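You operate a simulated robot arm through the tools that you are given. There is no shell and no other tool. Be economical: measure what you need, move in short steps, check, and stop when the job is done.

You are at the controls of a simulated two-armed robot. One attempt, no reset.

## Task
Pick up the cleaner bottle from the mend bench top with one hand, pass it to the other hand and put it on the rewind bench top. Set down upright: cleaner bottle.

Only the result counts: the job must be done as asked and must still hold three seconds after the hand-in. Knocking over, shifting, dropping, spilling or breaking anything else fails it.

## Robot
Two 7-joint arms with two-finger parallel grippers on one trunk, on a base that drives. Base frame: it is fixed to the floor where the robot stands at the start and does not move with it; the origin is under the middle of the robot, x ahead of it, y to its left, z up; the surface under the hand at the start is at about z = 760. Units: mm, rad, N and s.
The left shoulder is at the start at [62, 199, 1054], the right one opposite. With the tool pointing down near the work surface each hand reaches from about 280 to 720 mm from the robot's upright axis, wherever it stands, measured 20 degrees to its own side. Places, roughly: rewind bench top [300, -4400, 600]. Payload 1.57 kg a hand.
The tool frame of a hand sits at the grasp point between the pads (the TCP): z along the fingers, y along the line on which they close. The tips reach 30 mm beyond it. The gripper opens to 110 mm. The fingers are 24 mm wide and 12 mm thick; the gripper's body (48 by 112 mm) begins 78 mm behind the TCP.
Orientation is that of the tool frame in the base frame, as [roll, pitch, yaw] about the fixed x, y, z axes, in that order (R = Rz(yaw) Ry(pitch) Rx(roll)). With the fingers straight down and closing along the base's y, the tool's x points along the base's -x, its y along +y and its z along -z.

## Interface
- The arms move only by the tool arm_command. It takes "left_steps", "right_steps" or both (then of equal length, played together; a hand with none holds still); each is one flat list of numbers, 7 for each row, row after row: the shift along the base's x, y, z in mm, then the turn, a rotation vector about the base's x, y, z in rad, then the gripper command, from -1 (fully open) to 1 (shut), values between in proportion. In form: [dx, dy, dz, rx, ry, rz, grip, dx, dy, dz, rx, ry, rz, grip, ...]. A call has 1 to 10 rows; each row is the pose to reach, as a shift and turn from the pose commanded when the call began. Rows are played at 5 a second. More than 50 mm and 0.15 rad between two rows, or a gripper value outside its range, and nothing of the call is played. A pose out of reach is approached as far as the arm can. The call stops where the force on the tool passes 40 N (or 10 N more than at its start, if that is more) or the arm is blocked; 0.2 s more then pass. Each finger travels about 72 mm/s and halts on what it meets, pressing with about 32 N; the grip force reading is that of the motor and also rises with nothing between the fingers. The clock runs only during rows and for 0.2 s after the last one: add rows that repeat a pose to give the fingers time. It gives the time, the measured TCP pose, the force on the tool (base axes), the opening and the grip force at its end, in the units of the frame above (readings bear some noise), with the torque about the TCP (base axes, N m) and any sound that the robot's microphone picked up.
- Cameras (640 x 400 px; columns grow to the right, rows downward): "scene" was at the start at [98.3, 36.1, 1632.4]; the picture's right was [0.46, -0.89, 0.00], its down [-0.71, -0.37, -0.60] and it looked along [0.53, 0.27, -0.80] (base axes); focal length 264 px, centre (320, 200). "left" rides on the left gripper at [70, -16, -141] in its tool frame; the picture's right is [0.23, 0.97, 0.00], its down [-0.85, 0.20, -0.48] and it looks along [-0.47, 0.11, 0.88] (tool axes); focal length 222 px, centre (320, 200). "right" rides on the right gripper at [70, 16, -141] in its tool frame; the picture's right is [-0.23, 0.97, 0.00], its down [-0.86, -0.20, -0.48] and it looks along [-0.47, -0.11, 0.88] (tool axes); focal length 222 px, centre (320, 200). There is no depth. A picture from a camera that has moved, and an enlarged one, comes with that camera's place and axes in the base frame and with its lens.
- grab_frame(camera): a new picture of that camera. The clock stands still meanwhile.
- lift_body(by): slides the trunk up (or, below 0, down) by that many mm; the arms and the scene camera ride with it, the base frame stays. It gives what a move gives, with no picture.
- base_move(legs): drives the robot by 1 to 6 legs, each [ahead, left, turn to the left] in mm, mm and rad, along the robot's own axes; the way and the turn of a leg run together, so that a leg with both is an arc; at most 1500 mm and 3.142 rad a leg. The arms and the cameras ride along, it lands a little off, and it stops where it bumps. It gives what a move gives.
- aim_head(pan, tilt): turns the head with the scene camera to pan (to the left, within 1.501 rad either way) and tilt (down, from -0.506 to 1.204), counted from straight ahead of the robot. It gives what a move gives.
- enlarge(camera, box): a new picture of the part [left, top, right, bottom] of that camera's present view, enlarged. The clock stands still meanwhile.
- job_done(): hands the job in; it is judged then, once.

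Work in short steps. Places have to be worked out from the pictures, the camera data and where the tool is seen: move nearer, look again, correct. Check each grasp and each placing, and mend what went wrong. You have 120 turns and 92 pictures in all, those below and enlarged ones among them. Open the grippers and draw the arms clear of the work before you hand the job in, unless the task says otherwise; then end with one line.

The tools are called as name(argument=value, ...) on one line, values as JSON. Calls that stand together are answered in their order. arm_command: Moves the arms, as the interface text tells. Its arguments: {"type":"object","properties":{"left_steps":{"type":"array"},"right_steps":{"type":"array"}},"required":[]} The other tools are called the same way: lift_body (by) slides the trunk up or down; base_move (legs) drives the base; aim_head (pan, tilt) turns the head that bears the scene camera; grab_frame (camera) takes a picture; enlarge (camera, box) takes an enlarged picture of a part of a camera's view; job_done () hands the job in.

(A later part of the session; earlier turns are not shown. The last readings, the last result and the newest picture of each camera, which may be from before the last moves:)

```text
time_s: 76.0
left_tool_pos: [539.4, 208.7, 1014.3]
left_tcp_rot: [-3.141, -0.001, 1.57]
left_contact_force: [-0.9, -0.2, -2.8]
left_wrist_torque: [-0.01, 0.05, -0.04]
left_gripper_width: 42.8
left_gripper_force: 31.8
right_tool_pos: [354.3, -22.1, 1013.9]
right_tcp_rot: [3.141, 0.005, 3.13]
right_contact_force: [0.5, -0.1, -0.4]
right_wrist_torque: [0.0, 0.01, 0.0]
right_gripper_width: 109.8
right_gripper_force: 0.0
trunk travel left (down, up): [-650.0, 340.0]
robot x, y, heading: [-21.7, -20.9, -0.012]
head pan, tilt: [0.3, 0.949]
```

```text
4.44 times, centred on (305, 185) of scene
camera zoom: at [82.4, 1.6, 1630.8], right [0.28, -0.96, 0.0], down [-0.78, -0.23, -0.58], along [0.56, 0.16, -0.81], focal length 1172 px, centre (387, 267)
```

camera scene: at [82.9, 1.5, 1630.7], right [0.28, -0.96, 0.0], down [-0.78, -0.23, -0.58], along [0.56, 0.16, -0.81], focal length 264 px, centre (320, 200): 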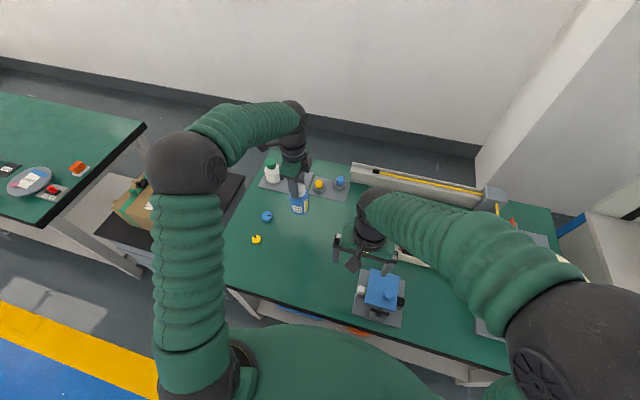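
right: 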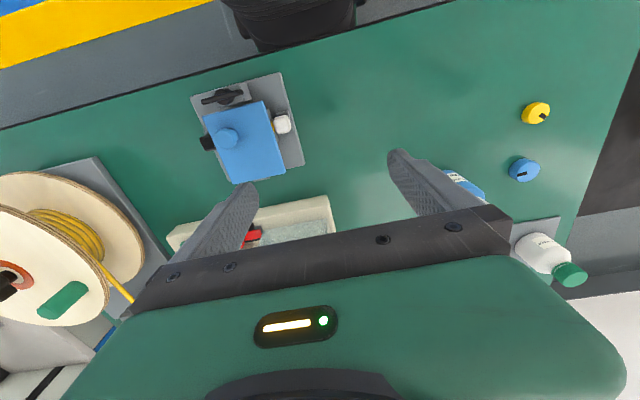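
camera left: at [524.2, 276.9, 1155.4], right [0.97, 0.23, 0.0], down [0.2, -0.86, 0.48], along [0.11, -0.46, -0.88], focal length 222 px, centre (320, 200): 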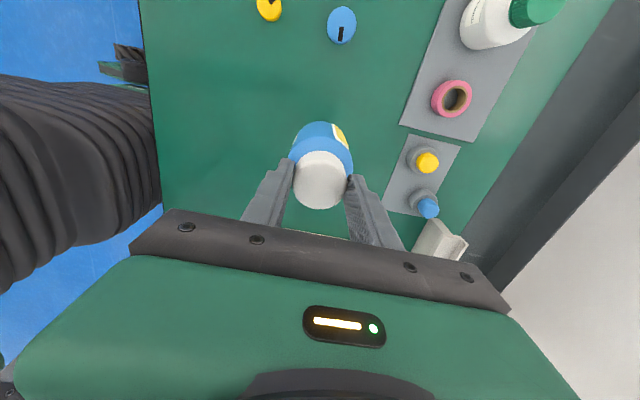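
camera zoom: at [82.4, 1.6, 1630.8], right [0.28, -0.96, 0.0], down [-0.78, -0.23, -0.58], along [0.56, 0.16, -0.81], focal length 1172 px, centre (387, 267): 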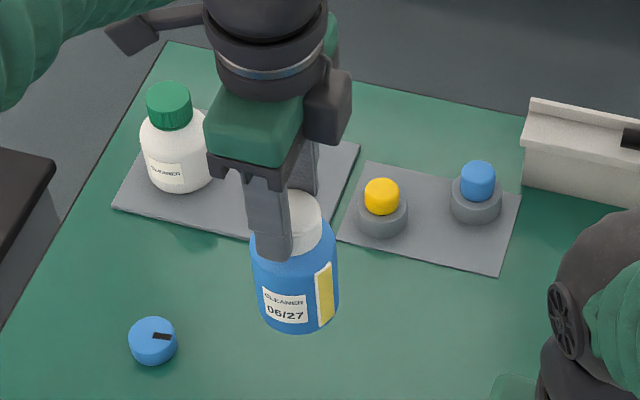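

The cap grip is stable, with the bottle base at z≈890 and axis at about (540,212). The yellow strips lie at roughly 250°/70° azimuth. Now I'll tilt the right hand forward (28° below horizontal) well to the right of the bottle.

arm_command(right_steps=[15, -5, -5, 0, -0.134, 0, -1, 30, -10, -10, 0, -0.268, 0, -1, 45, -15, -15, 0, -0.402, 0, -1, 60, -20, -20, 0, -0.536, 0, -1, 75, -25, -25, 0, -0.67, 0, -1, 90, -30, -30, 0, -0.804, 0, -1, 105, -35, -35, 0, -0.938, 0, -1, 116, -38, -40, 0, -1.07, 0, -1, 116, -38, -40, 0, -1.07, 0, -1])

grab_frame(camera="scene")

grab_frame(camera="right")

```text
time_s: 77.5
left_tool_pos: [536.8, 208.9, 1013.8]
left_tcp_rot: [3.14, 0.001, 1.569]
left_contact_force: [-0.1, 0.1, -2.6]
left_wrist_torque: [-0.03, -0.02, 0.01]
left_gripper_width: 42.7
left_gripper_force: 31.8
right_tool_pos: [462.3, -35.3, 1048.8]
right_tcp_rot: [2.944, 0.96, 2.985]
right_contact_force: [0.0, -0.5, 0.0]
right_wrist_torque: [0.02, 0.0, 0.01]
right_gripper_width: 110.1
right_gripper_force: 0.0
right hand out of reach, approached as far as the arm can: row 5
trunk travel left (down, up): [-650.0, 340.0]
robot x, y, heading: [-22.7, -25.0, -0.011]
head pan, tilt: [0.3, 0.949]
stopped in row 7 (right hand): the arm was blocked; the commanded pose is now the measured one
```

```text
52 pictures are left
camera scene: at [81.9, 4.0, 1630.0], right [0.28, -0.96, 0.0], down [-0.78, -0.23, -0.58], along [0.56, 0.16, -0.81], focal length 264 px, centre (320, 200)
```

scene: 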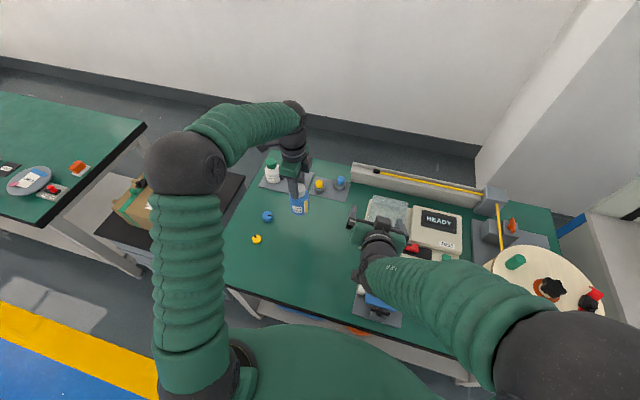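

```text
51 pictures are left
camera right: at [305.7, -22.7, 1074.1], right [0.12, 0.95, 0.3], down [0.09, -0.31, 0.95], along [0.99, -0.09, -0.12], focal length 222 px, centre (320, 200)
```

right: 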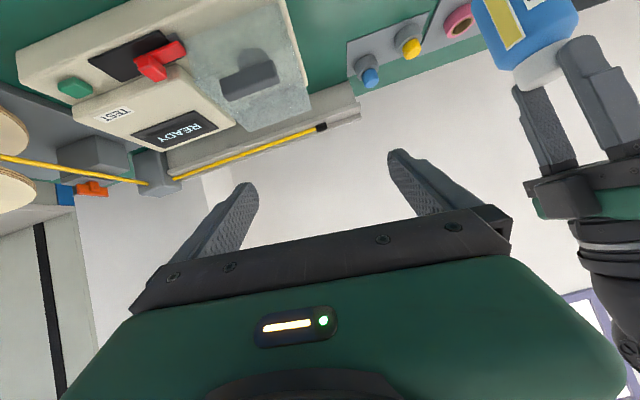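

The right arm hit a wrist limit but already points forward, 34° below horizontal, at (462,-35,1049), so I'll use this pose and bring the bottle to it. First I'll level its closing axis (rx≈-0.11) and raise the left hand.

arm_command(right_steps=[0, 0, 5, -0.06, 0, 0, -1, 0, 0, 10, -0.113, 0, 0, -1, 0, 0, 10, -0.113, 0, 0, -1, 0, 0, 10, -0.113, 0, 0, -1, 0, 0, 10, -0.113, 0, 0, -1], left_steps=[0, 0, 30, 0, 0, 0.07, 1, 0, 0, 60, 0, 0, 0.14, 1, 0, 0, 95, 0, 0, 0.21, 1, 0, 0, 130, 0, 0, 0.28, 1, 0, 0, 160, 0, 0, 0.35, 1])

grab_frame(camera="scene")

```text
time_s: 78.7
left_tool_pos: [539.3, 207.7, 1176.6]
left_tcp_rot: [3.141, -0.001, 1.919]
left_contact_force: [0.2, 1.3, -2.2]
left_wrist_torque: [-0.02, 0.0, 0.02]
left_gripper_width: 43.0
left_gripper_force: 32.2
right_tool_pos: [461.1, -36.1, 1058.8]
right_tcp_rot: [3.141, 0.969, -3.135]
right_contact_force: [-0.4, -0.4, -0.1]
right_wrist_torque: [-0.01, -0.03, 0.01]
right_gripper_width: 110.1
right_gripper_force: 0.1
trunk travel left (down, up): [-650.0, 340.0]
robot x, y, heading: [-20.5, -23.1, -0.016]
head pan, tilt: [0.3, 0.949]
```

```text
50 pictures are left
camera scene: at [81.2, 0.8, 1630.9], right [0.28, -0.96, 0.0], down [-0.78, -0.23, -0.58], along [0.56, 0.16, -0.81], focal length 264 px, centre (320, 200)
```

scene: 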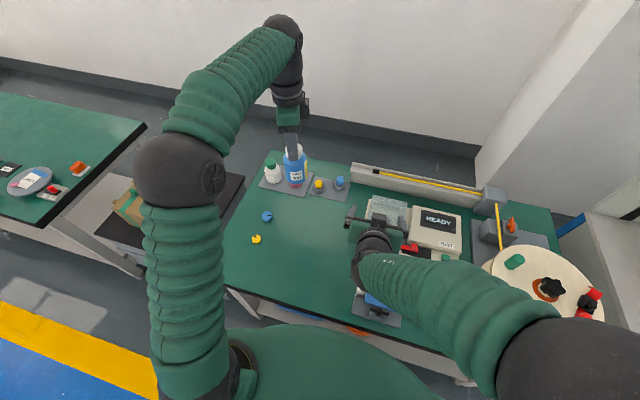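

Right hand is level now. Bringing the bottle in front of the right gripper, about 100 mm ahead of its TCP, then checking.

arm_command(left_steps=[5, -35, -5, 0, 0, 0, 1, 10, -75, -10, 0, 0, 0, 1, 15, -115, -15, 0, 0, 0, 1, 20, -155, -20, 0, 0, 0, 1, 22, -195, -28, 0, 0, 0, 1, 22, -225, -36, 0, 0, 0, 1, 22, -243, -36, 0, 0, 0, 1, 22, -243, -36, 0, 0, 0, 1])

grab_frame(camera="right")

grab_frame(camera="scene")

grab_frame(camera="left")

```text
time_s: 80.5
left_tool_pos: [562.0, -37.9, 1139.7]
left_tcp_rot: [3.141, -0.003, 1.918]
left_contact_force: [0.1, 0.0, -3.0]
left_wrist_torque: [-0.03, -0.02, 0.02]
left_gripper_width: 42.7
left_gripper_force: 32.1
right_tool_pos: [461.9, -37.4, 1059.9]
right_tcp_rot: [3.141, 0.968, -3.137]
right_contact_force: [0.0, -1.0, -0.3]
right_wrist_torque: [0.03, 0.02, 0.03]
right_gripper_width: 110.3
right_gripper_force: 0.0
trunk travel left (down, up): [-650.0, 340.0]
robot x, y, heading: [-22.4, -21.4, -0.011]
head pan, tilt: [0.3, 0.949]
```

```text
49 pictures are left
camera right: at [305.3, -22.7, 1082.4], right [0.12, 0.97, 0.19], down [0.09, -0.2, 0.98], along [0.99, -0.1, -0.11], focal length 222 px, centre (320, 200)
```

right: 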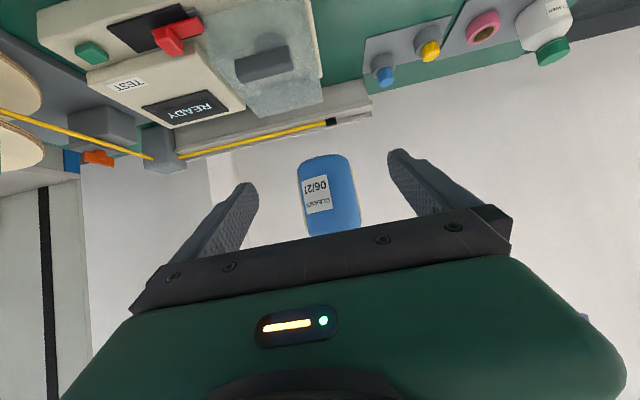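

```text
48 pictures are left
camera scene: at [82.1, -0.3, 1630.8], right [0.28, -0.96, 0.0], down [-0.78, -0.23, -0.58], along [0.56, 0.17, -0.81], focal length 264 px, centre (320, 200)
```

scene: 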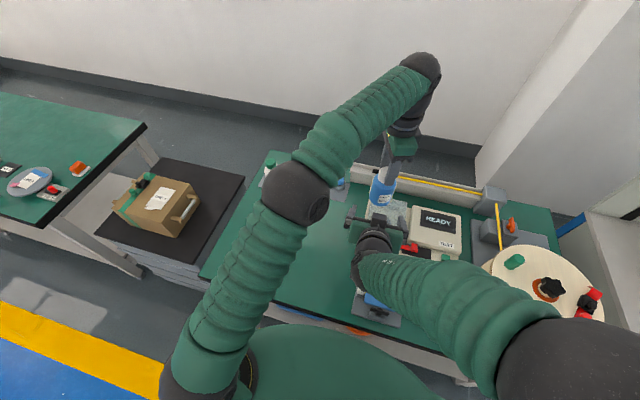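

```text
47 pictures are left
camera left: at [522.4, 21.6, 1280.5], right [0.84, 0.55, 0.0], down [0.48, -0.74, 0.48], along [0.26, -0.4, -0.88], focal length 222 px, centre (320, 200)
```

left: 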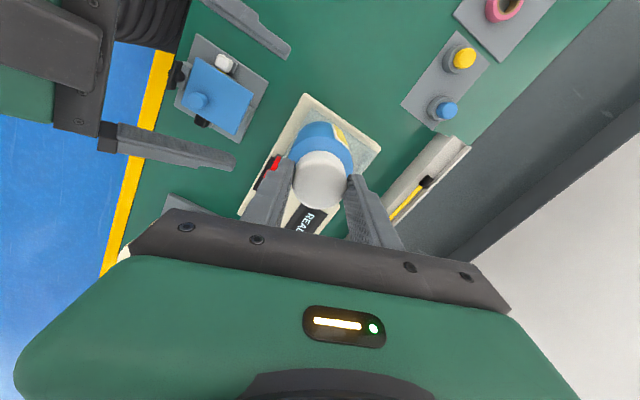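

The bottle is in line, strips facing the right fingers, base at z≈1012. Moving it back into the right gripper.

arm_command(left_steps=[-20, -3, 0, 0, 0, 0, 1, -45, -5, 0, 0, 0, 0, 1, -65, -5, 0, 0, 0, 0, 1, -80, -5, 0, 0, 0, 0, 1, -92, -5, 0, 0, 0, 0, 1, -92, -5, 0, 0, 0, 0, 1])

grab_frame(camera="right")

enlarge(camera="scene", box=[320, 130, 440, 260])

```text
time_s: 81.9
left_tool_pos: [469.5, -40.4, 1139.9]
left_tcp_rot: [3.141, -0.004, 1.916]
left_contact_force: [0.1, -0.3, -1.6]
left_wrist_torque: [-0.01, -0.01, 0.01]
left_gripper_width: 42.8
left_gripper_force: 32.6
right_tool_pos: [461.8, -37.7, 1058.6]
right_tcp_rot: [3.141, 0.969, -3.137]
right_contact_force: [0.1, -0.5, -0.7]
right_wrist_torque: [0.01, 0.0, -0.02]
right_gripper_width: 109.9
right_gripper_force: 0.0
trunk travel left (down, up): [-650.0, 340.0]
robot x, y, heading: [-20.5, -18.1, -0.012]
head pan, tilt: [0.3, 0.949]
```

```text
46 pictures are left
camera right: at [306.0, -22.8, 1082.2], right [0.12, 0.97, 0.19], down [0.09, -0.2, 0.98], along [0.99, -0.1, -0.11], focal length 222 px, centre (320, 200)
```

right: 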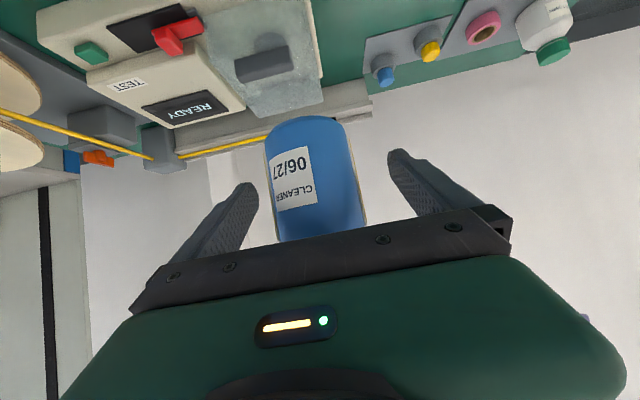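

```text
3.08 times, centred on (380, 195) of scene
camera zoom: at [82.3, -0.4, 1630.8], right [0.28, -0.96, 0.0], down [-0.78, -0.23, -0.58], along [0.56, 0.17, -0.81], focal length 811 px, centre (135, 215)
```

zoom: 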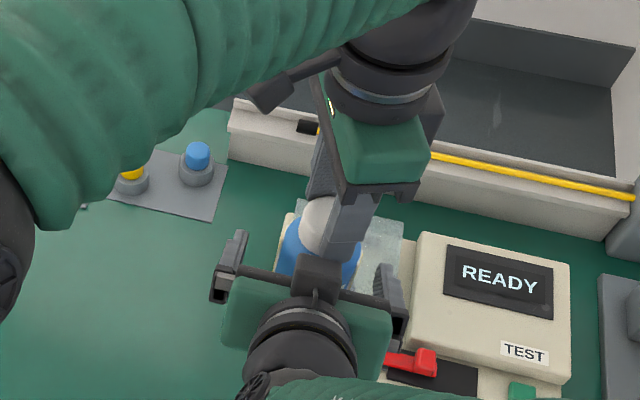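

The bottle is centred between the right fingers with the TCP about 50 mm above its base. Closing the right gripper.

arm_command(right_steps=[0, 0, 0, 0, 0, 0, 0.1, 0, 0, 0, 0, 0, 0, 0.5, 0, 0, 0, 0, 0, 0, 1, 0, 0, 0, 0, 0, 0, 1, 0, 0, 0, 0, 0, 0, 1])

grab_frame(camera="right")

grab_frame(camera="left")

```text
time_s: 83.1
left_tool_pos: [469.7, -37.9, 1138.4]
left_tcp_rot: [3.14, -0.007, 1.921]
left_contact_force: [-4.2, 23.1, 2.3]
left_wrist_torque: [0.73, 0.44, -0.11]
left_gripper_width: 43.1
left_gripper_force: 31.8
right_tool_pos: [461.6, -38.6, 1058.7]
right_tcp_rot: [3.139, 0.967, -3.141]
right_contact_force: [4.0, -23.0, -3.0]
right_wrist_torque: [1.14, -0.07, -0.02]
right_gripper_width: 61.0
right_gripper_force: 32.3
trunk travel left (down, up): [-650.0, 340.0]
robot x, y, heading: [-19.9, -21.6, -0.014]
head pan, tilt: [0.3, 0.949]
```

```text
44 pictures are left
camera right: at [306.0, -23.9, 1082.1], right [0.13, 0.97, 0.19], down [0.09, -0.2, 0.98], along [0.99, -0.11, -0.11], focal length 222 px, centre (320, 200)
```

right: 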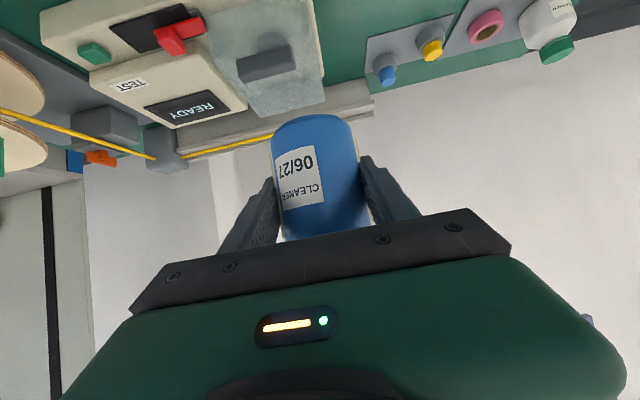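

```text
43 pictures are left
camera left: at [430.6, 19.4, 1281.1], right [0.84, 0.55, 0.0], down [0.48, -0.74, 0.47], along [0.26, -0.39, -0.88], focal length 222 px, centre (320, 200)
```

left: 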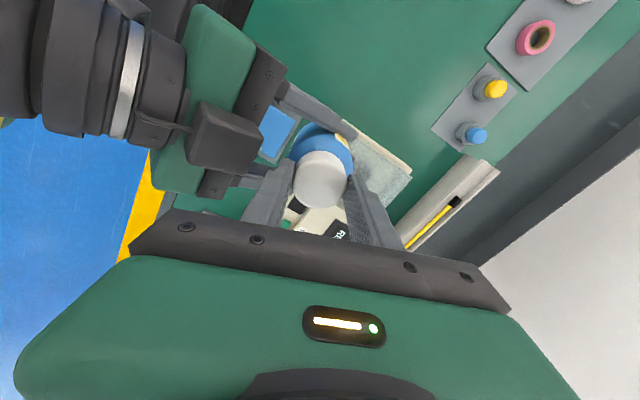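

Width is 61 mm, the same as the earlier grip that slid, so the body is slick and the strips matter. I'll zoom in to see whether the pads sit on the strips.

enlarge(camera="right", box=[240, 100, 400, 250])

enlarge(camera="left", box=[240, 80, 400, 220])

enlarge(camera="scene", box=[350, 170, 410, 230])

```text
2.67 times, centred on (320, 175) of right
camera zoom: at [306.0, -23.9, 1082.1], right [0.13, 0.97, 0.19], down [0.09, -0.2, 0.98], along [0.99, -0.11, -0.11], focal length 592 px, centre (320, 267)
```

zoom: 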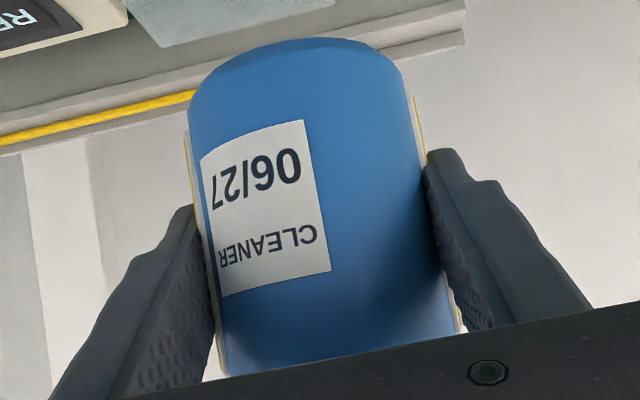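

```text
2.86 times, centred on (320, 150) of left
camera zoom: at [430.6, 19.4, 1281.1], right [0.84, 0.55, 0.0], down [0.48, -0.74, 0.47], along [0.26, -0.39, -0.88], focal length 635 px, centre (320, 343)
```

zoom: 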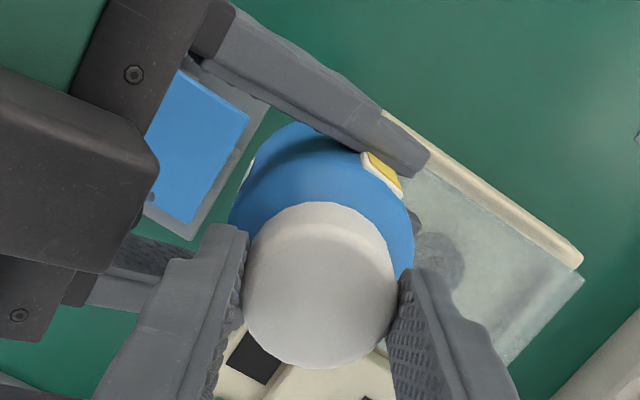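

```text
6.67 times, centred on (380, 200) of scene
camera zoom: at [81.8, -0.3, 1630.8], right [0.28, -0.96, 0.0], down [-0.78, -0.23, -0.58], along [0.56, 0.17, -0.81], focal length 1758 px, centre (-80, 200)
```

zoom: 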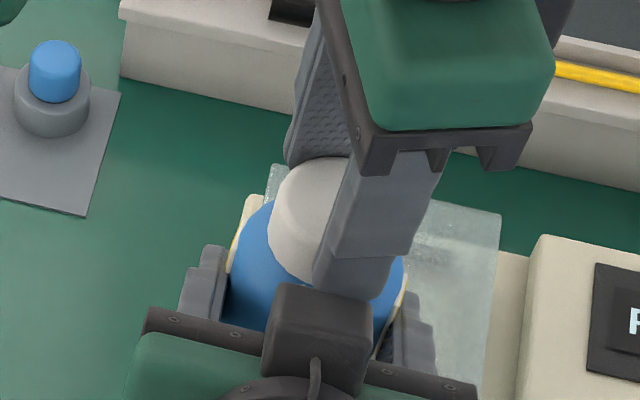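

The strips sit about 20–25° off the pad contact line (strip near 65–70° azimuth). I'll open the right hand, turn the bottle about +0.4 rad with the left, recentre it in y and regrip; a width above 61 should confirm the strips.

arm_command(right_steps=[0, 0, 0, 0, 0, 0, -1, 0, 0, 0, 0, 0, 0, -1, 0, 0, 0, 0, 0, 0, -1, 0, 0, 0, 0, 0, 0, -1, 0, 0, 0, 0, 0, 0, -1, 0, 0, 0, 0, 0, 0, -1, 0, 0, 0, 0, 0, 0, -1], left_steps=[0, 0, 0, 0, 0, 0, 1, 0, 0, 0, 0, 0, 0, 1, 0, 0, 0, 0, 0, 0, 1, 0, 1, 0, 0, 0, 0.1, 1, 0, 2, 0, 0, 0, 0.2, 1, 0, 3, 0, 0, 0, 0.3, 1, 0, 4, 0, 0, 0, 0.4, 1])

enlarge(camera="right", box=[230, 100, 410, 250])

enlarge(camera="left", box=[240, 80, 400, 220])

```text
time_s: 84.7
left_tool_pos: [468.2, -37.4, 1138.9]
left_tcp_rot: [3.14, -0.002, 2.319]
left_contact_force: [1.0, 0.0, -2.4]
left_wrist_torque: [0.01, 0.03, -0.01]
left_gripper_width: 43.0
left_gripper_force: 31.4
right_tool_pos: [463.0, -38.9, 1058.5]
right_tcp_rot: [3.138, 0.97, -3.135]
right_contact_force: [0.4, -0.6, -0.4]
right_wrist_torque: [0.03, -0.02, -0.03]
right_gripper_width: 110.2
right_gripper_force: 0.0
trunk travel left (down, up): [-650.0, 340.0]
robot x, y, heading: [-21.0, -20.2, -0.012]
head pan, tilt: [0.3, 0.949]
```

```text
2.67 times, centred on (320, 175) of right
camera zoom: at [305.4, -22.8, 1082.4], right [0.12, 0.97, 0.19], down [0.09, -0.2, 0.98], along [0.99, -0.1, -0.11], focal length 592 px, centre (320, 267)
```

zoom: 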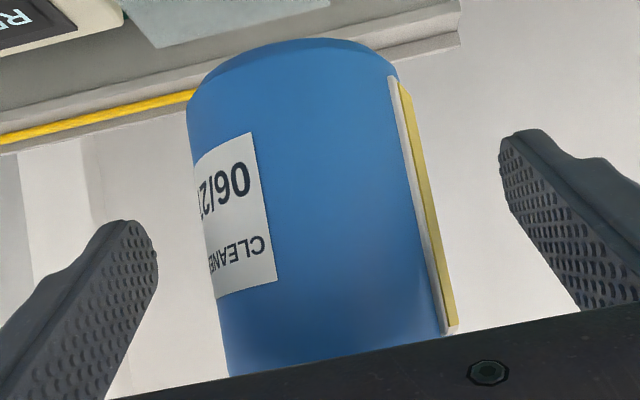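

```text
2.86 times, centred on (320, 150) of left
camera zoom: at [410.3, 1.3, 1280.8], right [0.56, 0.83, 0.0], down [0.73, -0.49, 0.48], along [0.4, -0.26, -0.88], focal length 635 px, centre (320, 343)
```

zoom: 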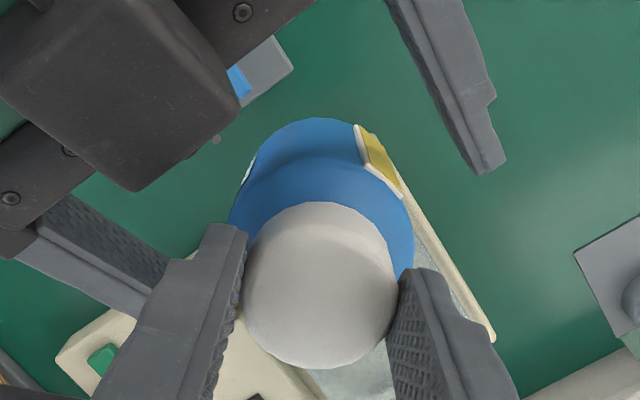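

Computing from the left view, the strip now spans about 85–121° (centre ≈103°). I'll turn back 0.22 rad to centre it at 90°, then regrip.

arm_command(right_steps=[0, 0, 0, 0, 0, 0, -1, 0, 0, 0, 0, 0, 0, -1, 0, 0, 0, 0, 0, 0, -0.3, 0, 0, 0, 0, 0, 0, 0.4, 0, 0, 0, 0, 0, 0, 1, 0, 0, 0, 0, 0, 0, 1, 0, 0, 0, 0, 0, 0, 1], left_steps=[0, 0, 0, 0, 0, -0.11, 1, 0, 0, 0, 0, 0, -0.22, 1, 0, 0, 0, 0, 0, -0.22, 1, 0, 0, 0, 0, 0, -0.22, 1, 0, 0, 0, 0, 0, -0.22, 1, 0, 0, 0, 0, 0, -0.22, 1, 0, 0, 0, 0, 0, -0.22, 1])

enlarge(camera="right", box=[230, 100, 410, 250])

enlarge(camera="left", box=[240, 80, 400, 220])

```text
time_s: 86.3
left_tool_pos: [468.4, -37.7, 1140.4]
left_tcp_rot: [3.14, -0.005, 2.099]
left_contact_force: [0.8, 5.0, -2.2]
left_wrist_torque: [-0.21, 0.13, -0.05]
left_gripper_width: 42.9
left_gripper_force: 32.2
right_tool_pos: [462.1, -37.5, 1058.7]
right_tcp_rot: [3.14, 0.969, -3.139]
right_contact_force: [-0.1, -5.1, -0.9]
right_wrist_torque: [0.63, -0.11, -0.02]
right_gripper_width: 60.9
right_gripper_force: 32.0
trunk travel left (down, up): [-650.0, 340.0]
robot x, y, heading: [-17.8, -18.4, -0.016]
head pan, tilt: [0.3, 0.949]
```

```text
2.67 times, centred on (320, 175) of right
camera zoom: at [305.6, -22.9, 1082.3], right [0.12, 0.97, 0.19], down [0.09, -0.2, 0.98], along [0.99, -0.1, -0.11], focal length 592 px, centre (320, 267)
```

zoom: 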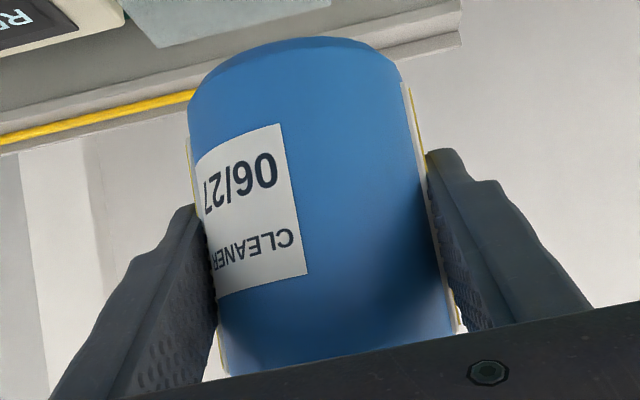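

```text
2.86 times, centred on (320, 150) of left
camera zoom: at [420.0, 13.6, 1280.9], right [0.73, 0.69, 0.0], down [0.6, -0.64, 0.48], along [0.33, -0.34, -0.88], focal length 635 px, centre (320, 343)
```

zoom: 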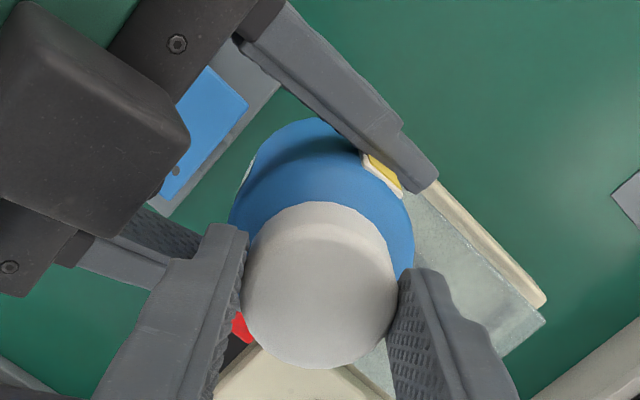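

The strips are now under the pads and side forces are small. Friction test: pull the right hand up 4 mm against the left and read the forces.

arm_command(right_steps=[0, 0, 2, 0, 0, 0, 1, 0, 0, 4, 0, 0, 0, 1, 0, 0, 4, 0, 0, 0, 1])

```text
time_s: 87.1
left_tool_pos: [468.5, -37.1, 1139.9]
left_tcp_rot: [3.139, -0.002, 2.099]
left_contact_force: [-6.4, 8.0, 24.2]
left_wrist_torque: [-0.18, 0.39, -0.05]
left_gripper_width: 43.2
left_gripper_force: 32.1
right_tool_pos: [462.3, -38.6, 1062.0]
right_tcp_rot: [3.141, 0.964, -3.14]
right_contact_force: [7.0, -8.3, -23.7]
right_wrist_torque: [0.9, 0.34, -0.03]
right_gripper_width: 60.8
right_gripper_force: 32.3
trunk travel left (down, up): [-650.0, 340.0]
robot x, y, heading: [-17.6, -21.4, -0.014]
head pan, tilt: [0.3, 0.949]
```

Both grips carry over 24 N, so the right grip on the strips is firm. Relaxing the pull, then releasing the left partially and raising it straight up.

arm_command(right_steps=[0, 0, -4, 0, 0, 0, 1, 0, 0, -4, 0, 0, 0, 1, 0, 0, -4, 0, 0, 0, 1, 0, 0, -4, 0, 0, 0, 1, 0, 0, -4, 0, 0, 0, 1, 0, 0, -4, 0, 0, 0, 1, 0, 0, -4, 0, 0, 0, 1], left_steps=[0, 0, 0, 0, 0, 0, 1, 0, 0, 0, 0, 0, 0, 0, 0, 0, 0, 0, 0, 0, -0.3, 0, 0, 0, 0, 0, 0, -0.3, 0, 0, 25, 0, 0, 0, -0.3, 0, 0, 60, 0, 0, 0, -0.3, 0, 0, 100, 0, 0, 0, -0.3])

grab_frame(camera="left")

grab_frame(camera="right")

```text
time_s: 88.7
left_tool_pos: [469.1, -36.3, 1239.1]
left_tcp_rot: [3.14, -0.004, 2.099]
left_contact_force: [-0.3, -0.3, 1.1]
left_wrist_torque: [0.0, -0.01, 0.0]
left_gripper_width: 71.4
left_gripper_force: 0.1
right_tool_pos: [462.4, -37.0, 1059.5]
right_tcp_rot: [3.14, 0.968, -3.136]
right_contact_force: [0.5, -0.2, 0.1]
right_wrist_torque: [0.01, 0.03, -0.02]
right_gripper_width: 60.7
right_gripper_force: 31.7
trunk travel left (down, up): [-650.0, 340.0]
robot x, y, heading: [-22.6, -22.4, -0.018]
head pan, tilt: [0.3, 0.949]
```

```text
35 pictures are left
camera left: at [419.5, 14.5, 1381.4], right [0.73, 0.69, 0.0], down [0.6, -0.64, 0.47], along [0.33, -0.34, -0.88], focal length 222 px, centre (320, 200)
```

left: 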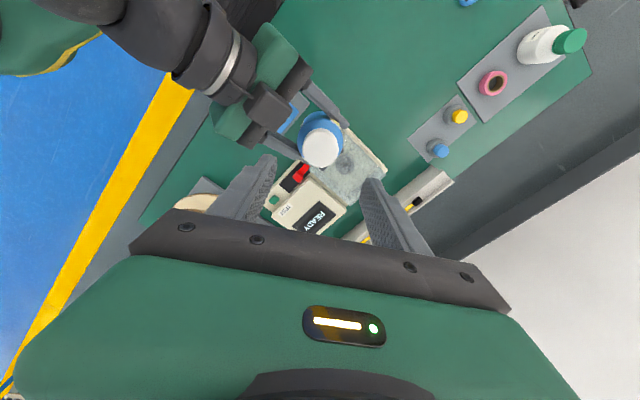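

```text
34 pictures are left
camera right: at [305.5, -22.6, 1082.6], right [0.12, 0.97, 0.19], down [0.09, -0.2, 0.98], along [0.99, -0.1, -0.11], focal length 222 px, centre (320, 200)
```

right: 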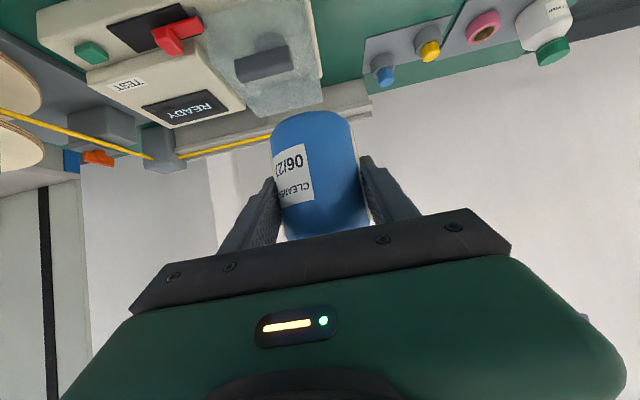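

Bottle is in the right hand; left is clear. Moving the left hand back to its own side.

arm_command(left_steps=[0, 40, 0, 0, 0, 0, -0.3, -5, 85, 0, 0, 0, 0, -0.3, -10, 130, -10, 0, 0, 0, -0.3, -15, 175, -20, 0, 0, 0, -0.3, -20, 220, -30, 0, 0, 0, -0.3, -30, 265, -40, 0, 0, 0, -0.3, -40, 310, -50, 0, 0, 0, -0.3, -50, 350, -60, 0, 0, 0, -0.3])

enlarge(camera="scene", box=[300, 100, 480, 300])

```text
time_s: 90.5
left_tool_pos: [418.8, 317.4, 1177.2]
left_tcp_rot: [3.14, -0.002, 2.097]
left_contact_force: [-0.5, 0.5, 0.1]
left_wrist_torque: [-0.03, 0.0, 0.01]
left_gripper_width: 71.3
left_gripper_force: 0.0
right_tool_pos: [461.3, -35.8, 1060.1]
right_tcp_rot: [-3.139, 0.968, -3.133]
right_contact_force: [-0.5, 0.0, -0.6]
right_wrist_torque: [-0.01, 0.0, -0.01]
right_gripper_width: 60.9
right_gripper_force: 31.9
trunk travel left (down, up): [-650.0, 340.0]
robot x, y, heading: [-18.4, -17.7, -0.013]
head pan, tilt: [0.3, 0.949]
```

```text
2.00 times, centred on (390, 200) of scene
camera zoom: at [81.3, 3.4, 1630.8], right [0.28, -0.96, 0.0], down [-0.78, -0.23, -0.58], along [0.56, 0.16, -0.81], focal length 527 px, centre (180, 200)
```

zoom: 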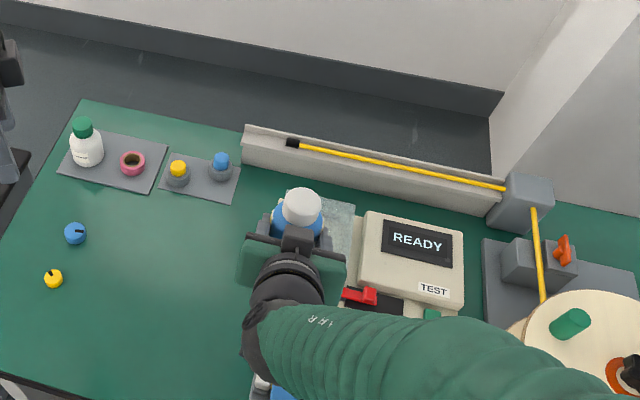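

Grip is steady at 61 mm. Now backing into the aisle and driving to the rewind bench.

base_move(legs=[[-850, 0, 0.013], [0, -1500, 0], [0, -1500, 0], [0, -1500, 0]])

grab_frame(camera="right")

```text
time_s: 116.3
left_tool_pos: [-552.1, -4216.1, 1179.1]
left_tcp_rot: [3.14, -0.004, 2.083]
left_contact_force: [0.4, 0.2, -0.4]
left_wrist_torque: [0.02, 0.03, 0.02]
left_gripper_width: 71.6
left_gripper_force: 0.1
right_tool_pos: [-514.0, -4567.9, 1059.0]
right_tcp_rot: [-3.138, 0.968, 3.136]
right_contact_force: [0.2, -0.1, 1.0]
right_wrist_torque: [0.0, 0.03, -0.03]
right_gripper_width: 60.5
right_gripper_force: 32.4
trunk travel left (down, up): [-650.0, 340.0]
robot x, y, heading: [-998.5, -4547.0, -0.026]
head pan, tilt: [0.3, 0.949]
```

```text
32 pictures are left
camera right: at [-671.2, -4551.7, 1082.6], right [0.14, 0.97, 0.19], down [0.09, -0.2, 0.98], along [0.99, -0.12, -0.11], focal length 222 px, centre (320, 200)
```

right: 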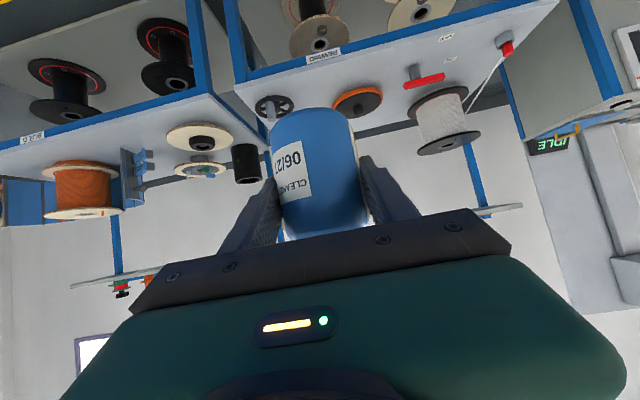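

The bench in front is labelled REWIND. I'll align the heading and y, then look at the bench from here.

base_move(legs=[[300, -70, 0.026]])

aim_head(pan=0.0, tilt=0.75)

grab_frame(camera="scene")

```text
time_s: 118.3
left_tool_pos: [-267.7, -4275.5, 1179.2]
left_tcp_rot: [3.14, -0.001, 2.115]
left_contact_force: [0.3, 0.8, -0.4]
left_wrist_torque: [-0.01, -0.04, 0.0]
left_gripper_width: 71.4
left_gripper_force: 0.1
right_tool_pos: [-220.2, -4627.5, 1059.9]
right_tcp_rot: [-3.138, 0.97, -3.118]
right_contact_force: [-0.5, 0.1, 0.6]
right_wrist_torque: [0.01, 0.03, -0.01]
right_gripper_width: 60.5
right_gripper_force: 32.7
trunk travel left (down, up): [-650.0, 340.0]
robot x, y, heading: [-704.5, -4618.5, 0.002]
head pan, tilt: [0.3, 0.949]
```

```text
time_s: 119.2
left_tool_pos: [-267.1, -4276.8, 1178.3]
left_tcp_rot: [3.139, -0.003, 2.114]
left_contact_force: [0.0, 0.1, -0.3]
left_wrist_torque: [-0.01, 0.0, 0.05]
left_gripper_width: 71.7
left_gripper_force: 0.1
right_tool_pos: [-218.7, -4628.8, 1059.7]
right_tcp_rot: [-3.14, 0.968, -3.119]
right_contact_force: [0.4, 0.8, 0.7]
right_wrist_torque: [0.01, 0.01, 0.0]
right_gripper_width: 60.5
right_gripper_force: 32.3
trunk travel left (down, up): [-650.0, 340.0]
robot x, y, heading: [-698.3, -4617.7, 0.006]
head pan, tilt: [0.0, 0.75]
```

```text
31 pictures are left
camera scene: at [-585.4, -4617.8, 1646.3], right [0.0, -1.0, 0.0], down [-0.68, 0.0, -0.73], along [0.73, 0.0, -0.68], focal length 264 px, centre (320, 200)
```

scene: 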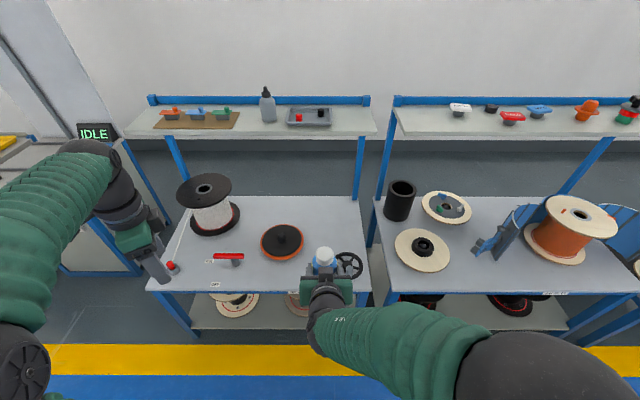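

Target spot about (210,-4632): roughly 65 mm or more clear of both the reel (202,-4435, r≈107) and the handwheel (83,-4743, r≈62). Driving forward 340 mm at height, then I'll lower.

base_move(legs=[[340, 0, 0]])

arm_command(right_steps=[25, 0, 0, 0, 0, 0, 1, 50, 0, 0, 0, 0, 0, 1, 75, 0, 0, 0, 0, 0, 1, 75, 0, 0, 0, 0, 0, 1])

aim_head(pan=-0.05, tilt=0.95)

grab_frame(camera="scene")

```text
time_s: 121.4
left_tool_pos: [73.7, -4278.2, 1180.0]
left_tcp_rot: [3.137, -0.002, 2.114]
left_contact_force: [0.5, -0.8, 0.0]
left_wrist_torque: [0.05, 0.0, 0.02]
left_gripper_width: 71.5
left_gripper_force: 0.0
right_tool_pos: [122.7, -4628.5, 1060.2]
right_tcp_rot: [-3.139, 0.97, -3.122]
right_contact_force: [-0.9, -0.2, 0.3]
right_wrist_torque: [0.0, 0.03, 0.02]
right_gripper_width: 60.5
right_gripper_force: 32.1
trunk travel left (down, up): [-650.0, 340.0]
robot x, y, heading: [-356.3, -4621.4, 0.0]
head pan, tilt: [0.0, 0.75]
```

```text
time_s: 122.4
left_tool_pos: [74.4, -4276.6, 1178.9]
left_tcp_rot: [3.138, -0.003, 2.114]
left_contact_force: [0.9, -0.1, 0.2]
left_wrist_torque: [-0.02, -0.04, -0.04]
left_gripper_width: 71.4
left_gripper_force: 0.1
right_tool_pos: [195.2, -4628.1, 1059.6]
right_tcp_rot: [-3.14, 0.969, -3.118]
right_contact_force: [0.0, 0.0, -0.2]
right_wrist_torque: [0.0, -0.01, 0.04]
right_gripper_width: 60.6
right_gripper_force: 32.3
trunk travel left (down, up): [-650.0, 340.0]
robot x, y, heading: [-358.9, -4617.1, 0.002]
head pan, tilt: [0.0, 0.75]
```

```text
time_s: 123.1
left_tool_pos: [75.7, -4276.9, 1179.1]
left_tcp_rot: [3.137, -0.002, 2.113]
left_contact_force: [-0.2, -0.4, 0.4]
left_wrist_torque: [0.02, -0.01, 0.01]
left_gripper_width: 71.6
left_gripper_force: 0.1
right_tool_pos: [196.8, -4628.3, 1059.8]
right_tcp_rot: [-3.14, 0.969, -3.12]
right_contact_force: [-1.2, -0.4, 0.4]
right_wrist_torque: [0.01, 0.02, -0.02]
right_gripper_width: 60.6
right_gripper_force: 32.0
trunk travel left (down, up): [-650.0, 340.0]
robot x, y, heading: [-357.6, -4618.9, 0.005]
head pan, tilt: [-0.051, 0.949]
```

```text
30 pictures are left
camera scene: at [-253.8, -4621.6, 1630.9], right [-0.05, -1.0, 0.0], down [-0.81, 0.04, -0.58], along [0.58, -0.03, -0.81], focal length 264 px, centre (320, 200)
```

scene: 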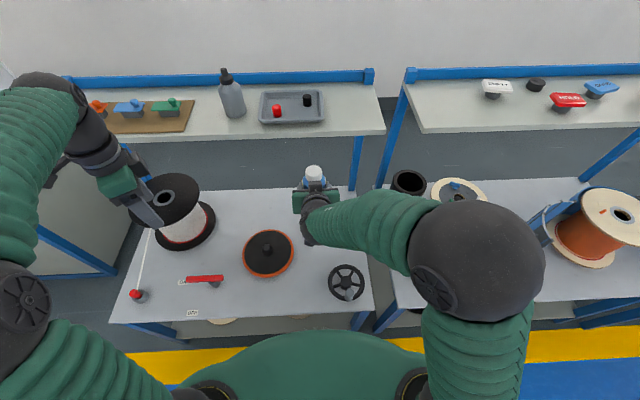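

Elbows are high and nothing lies beneath the hands. I'll raise the left hand a bit, then lower the trunk by 330.

arm_command(left_steps=[-10, 10, 40, 0, 0, 0, -0.3, -20, 20, 80, 0, 0, 0, -0.3, -30, 30, 120, 0, 0, 0, -0.3])

lift_body(by=-330)

grab_frame(camera="scene")

grab_frame(camera="right")

```text
time_s: 123.9
left_tool_pos: [46.8, -4247.1, 1297.1]
left_tcp_rot: [3.139, -0.002, 2.113]
left_contact_force: [-0.2, 0.6, -0.4]
left_wrist_torque: [-0.05, -0.01, 0.02]
left_gripper_width: 71.6
left_gripper_force: 0.1
right_tool_pos: [196.3, -4629.1, 1060.4]
right_tcp_rot: [-3.14, 0.968, -3.12]
right_contact_force: [-0.5, -0.7, 0.2]
right_wrist_torque: [0.03, 0.03, 0.01]
right_gripper_width: 60.4
right_gripper_force: 31.5
trunk travel left (down, up): [-650.0, 340.0]
robot x, y, heading: [-362.9, -4619.0, 0.0]
head pan, tilt: [-0.051, 0.949]
```

```text
time_s: 127.2
left_tool_pos: [45.2, -4247.5, 966.4]
left_tcp_rot: [3.137, -0.002, 2.114]
left_contact_force: [0.5, 0.0, -0.2]
left_wrist_torque: [-0.02, 0.0, -0.03]
left_gripper_width: 71.7
left_gripper_force: 0.1
right_tool_pos: [195.5, -4628.9, 730.4]
right_tcp_rot: [-3.14, 0.969, -3.119]
right_contact_force: [1.1, -0.7, -0.5]
right_wrist_torque: [0.01, 0.04, 0.0]
right_gripper_width: 60.6
right_gripper_force: 31.9
trunk travel left (down, up): [-320.0, 670.0]
robot x, y, heading: [-358.8, -4618.4, 0.003]
head pan, tilt: [-0.051, 0.949]
```

```text
29 pictures are left
camera scene: at [-254.3, -4621.9, 1300.9], right [-0.05, -1.0, 0.0], down [-0.81, 0.04, -0.58], along [0.58, -0.03, -0.81], focal length 264 px, centre (320, 200)
```

scene: 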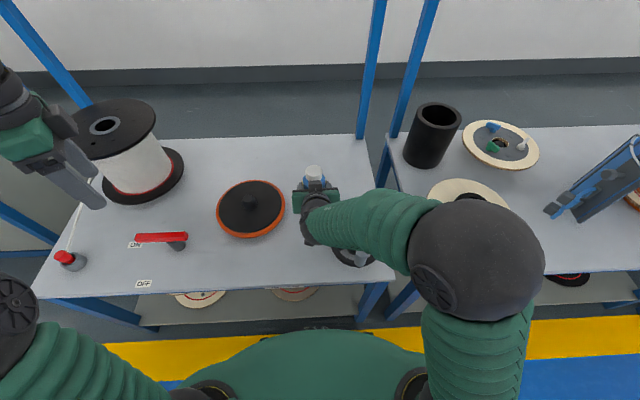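

```text
28 pictures are left
camera right: at [38.9, -4616.1, 752.8], right [0.11, 0.98, 0.19], down [0.09, -0.2, 0.98], along [0.99, -0.09, -0.11], focal length 222 px, centre (320, 200)
```

right: 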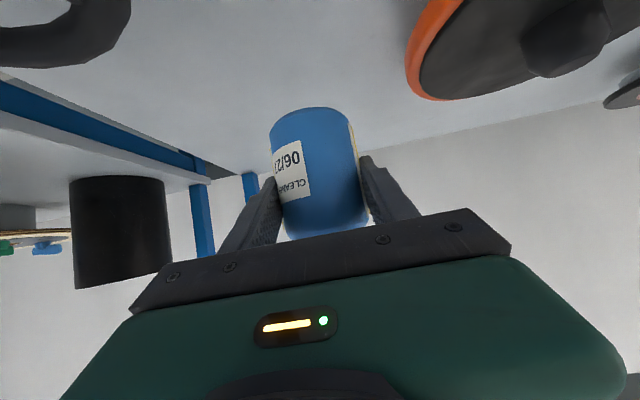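

Nearly over the spot, base at about z=675. Checking bottle tilt in the grip before the final lowering.

enlarge(camera="right", box=[230, 90, 410, 250])

enlarge(camera="scene", box=[210, 130, 400, 280])

```text
2.50 times, centred on (320, 170) of right
camera zoom: at [38.9, -4616.1, 752.8], right [0.11, 0.98, 0.19], down [0.09, -0.2, 0.98], along [0.99, -0.09, -0.11], focal length 555 px, centre (320, 275)
```

zoom: 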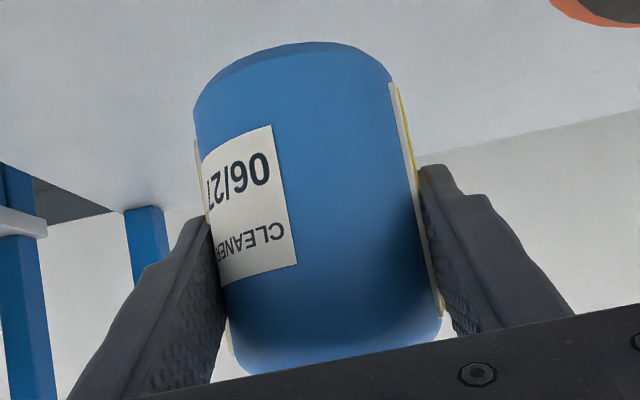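

```text
2.67 times, centred on (305, 205) of scene
camera zoom: at [-254.3, -4621.9, 1300.9], right [-0.05, -1.0, 0.0], down [-0.81, 0.04, -0.58], along [0.58, -0.03, -0.81], focal length 703 px, centre (360, 187)
```

zoom: 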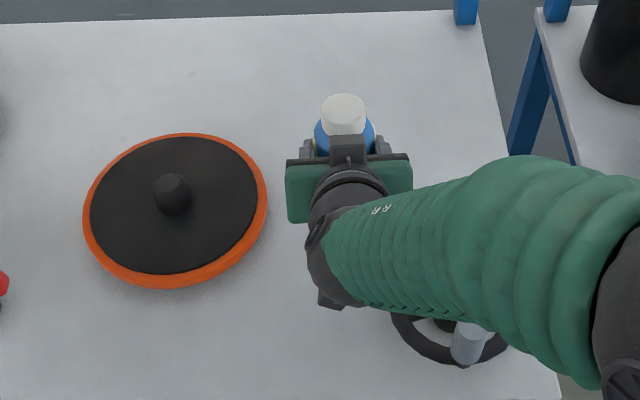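

The bottle crept down about 5 mm in the grip but is not tilted; its base is now near z≈670. Lowering the trunk another 50 mm.

lift_body(by=-50)

grab_frame(camera="right")

enlarge(camera="scene", box=[210, 110, 430, 280])

grab_frame(camera="left")

```text
time_s: 128.1
left_tool_pos: [45.8, -4247.0, 916.9]
left_tcp_rot: [3.137, -0.003, 2.114]
left_contact_force: [-0.4, 0.2, 0.4]
left_wrist_torque: [-0.04, 0.02, 0.02]
left_gripper_width: 71.5
left_gripper_force: 0.0
right_tool_pos: [195.1, -4628.8, 679.5]
right_tcp_rot: [3.14, 0.968, -3.121]
right_contact_force: [-0.5, 0.2, -0.5]
right_wrist_torque: [-0.01, 0.03, -0.05]
right_gripper_width: 60.6
right_gripper_force: 32.2
trunk travel left (down, up): [-270.0, 720.0]
robot x, y, heading: [-360.6, -4614.9, -0.002]
head pan, tilt: [-0.051, 0.949]
```

```text
25 pictures are left
camera right: at [38.8, -4616.2, 702.8], right [0.11, 0.98, 0.19], down [0.09, -0.2, 0.98], along [0.99, -0.09, -0.11], focal length 222 px, centre (320, 200)
```

right: 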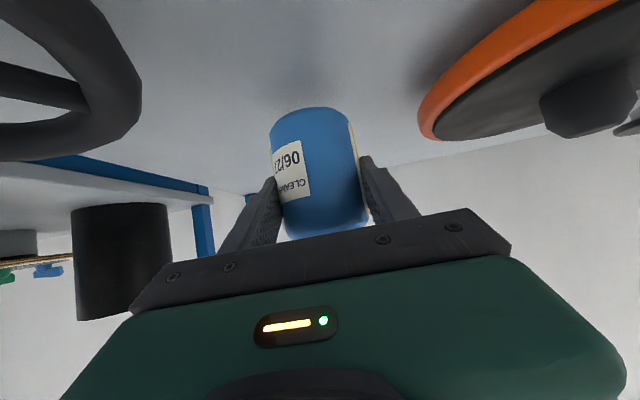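

```text
2.35 times, centred on (320, 195) of scene
camera zoom: at [-254.6, -4622.0, 1250.9], right [-0.05, -1.0, 0.0], down [-0.81, 0.04, -0.58], along [0.58, -0.03, -0.81], focal length 620 px, centre (320, 212)
```

zoom: 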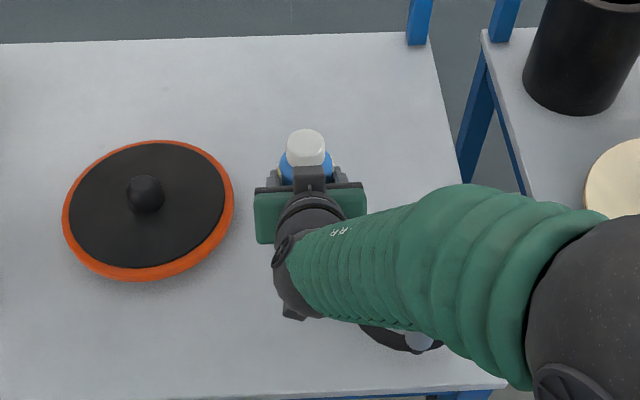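

```text
23 pictures are left
camera left: at [-4.0, -4197.7, 1058.6], right [0.72, 0.7, 0.0], down [0.61, -0.63, 0.48], along [0.34, -0.34, -0.88], focal length 222 px, centre (320, 200)
```

left: 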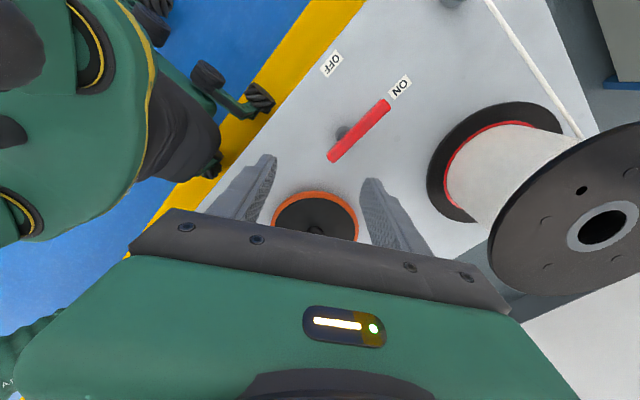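

Base is about 20 mm above the bench with clear surroundings. Final lowering by arm in small steps, watching the force.

arm_command(right_steps=[0, 0, -4, 0, 0, 0, 1, 0, 0, -8, 0, 0, 0, 1, 0, 0, -12, 0, 0, 0, 1])

```text
time_s: 128.9
left_tool_pos: [45.4, -4247.5, 917.1]
left_tcp_rot: [3.139, -0.002, 2.114]
left_contact_force: [0.2, -0.1, 0.6]
left_wrist_torque: [-0.01, 0.0, 0.0]
left_gripper_width: 71.4
left_gripper_force: 0.0
right_tool_pos: [196.7, -4628.1, 667.2]
right_tcp_rot: [-3.138, 0.968, -3.12]
right_contact_force: [-0.4, -1.0, 0.6]
right_wrist_torque: [0.02, 0.02, 0.02]
right_gripper_width: 60.5
right_gripper_force: 31.8
trunk travel left (down, up): [-270.0, 720.0]
robot x, y, heading: [-361.5, -4623.5, 0.004]
head pan, tilt: [-0.051, 0.949]
```

enlarge(camera="right", box=[230, 60, 410, 250])

arm_command(right_steps=[0, 0, -2, 0, 0, 0, 1, 0, 0, -4, 0, 0, 0, 1])

```text
2.11 times, centred on (320, 155) of right
camera zoom: at [39.1, -4615.5, 690.2], right [0.11, 0.98, 0.19], down [0.09, -0.2, 0.98], along [0.99, -0.09, -0.11], focal length 468 px, centre (320, 295)
```

zoom: 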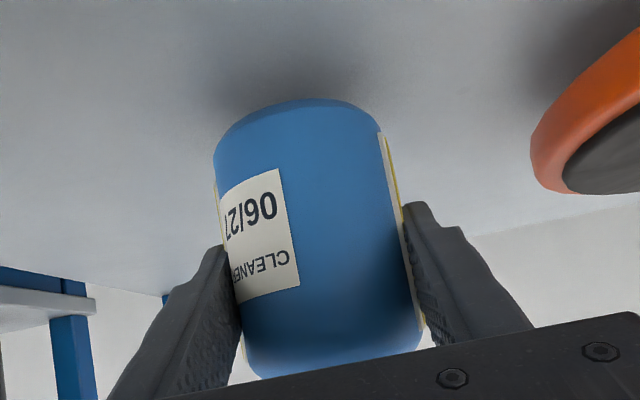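

```text
time_s: 129.5
left_tool_pos: [44.8, -4247.4, 916.5]
left_tcp_rot: [3.138, -0.001, 2.114]
left_contact_force: [-0.6, 0.4, -0.8]
left_wrist_torque: [-0.02, -0.03, -0.01]
left_gripper_width: 71.4
left_gripper_force: 0.0
right_tool_pos: [197.5, -4628.2, 663.0]
right_tcp_rot: [-3.14, 0.969, -3.12]
right_contact_force: [-0.8, 0.8, 0.5]
right_wrist_torque: [0.01, -0.02, -0.01]
right_gripper_width: 60.1
right_gripper_force: 31.7
trunk travel left (down, up): [-270.0, 720.0]
robot x, y, heading: [-357.0, -4619.3, 0.006]
head pan, tilt: [-0.051, 0.949]
```

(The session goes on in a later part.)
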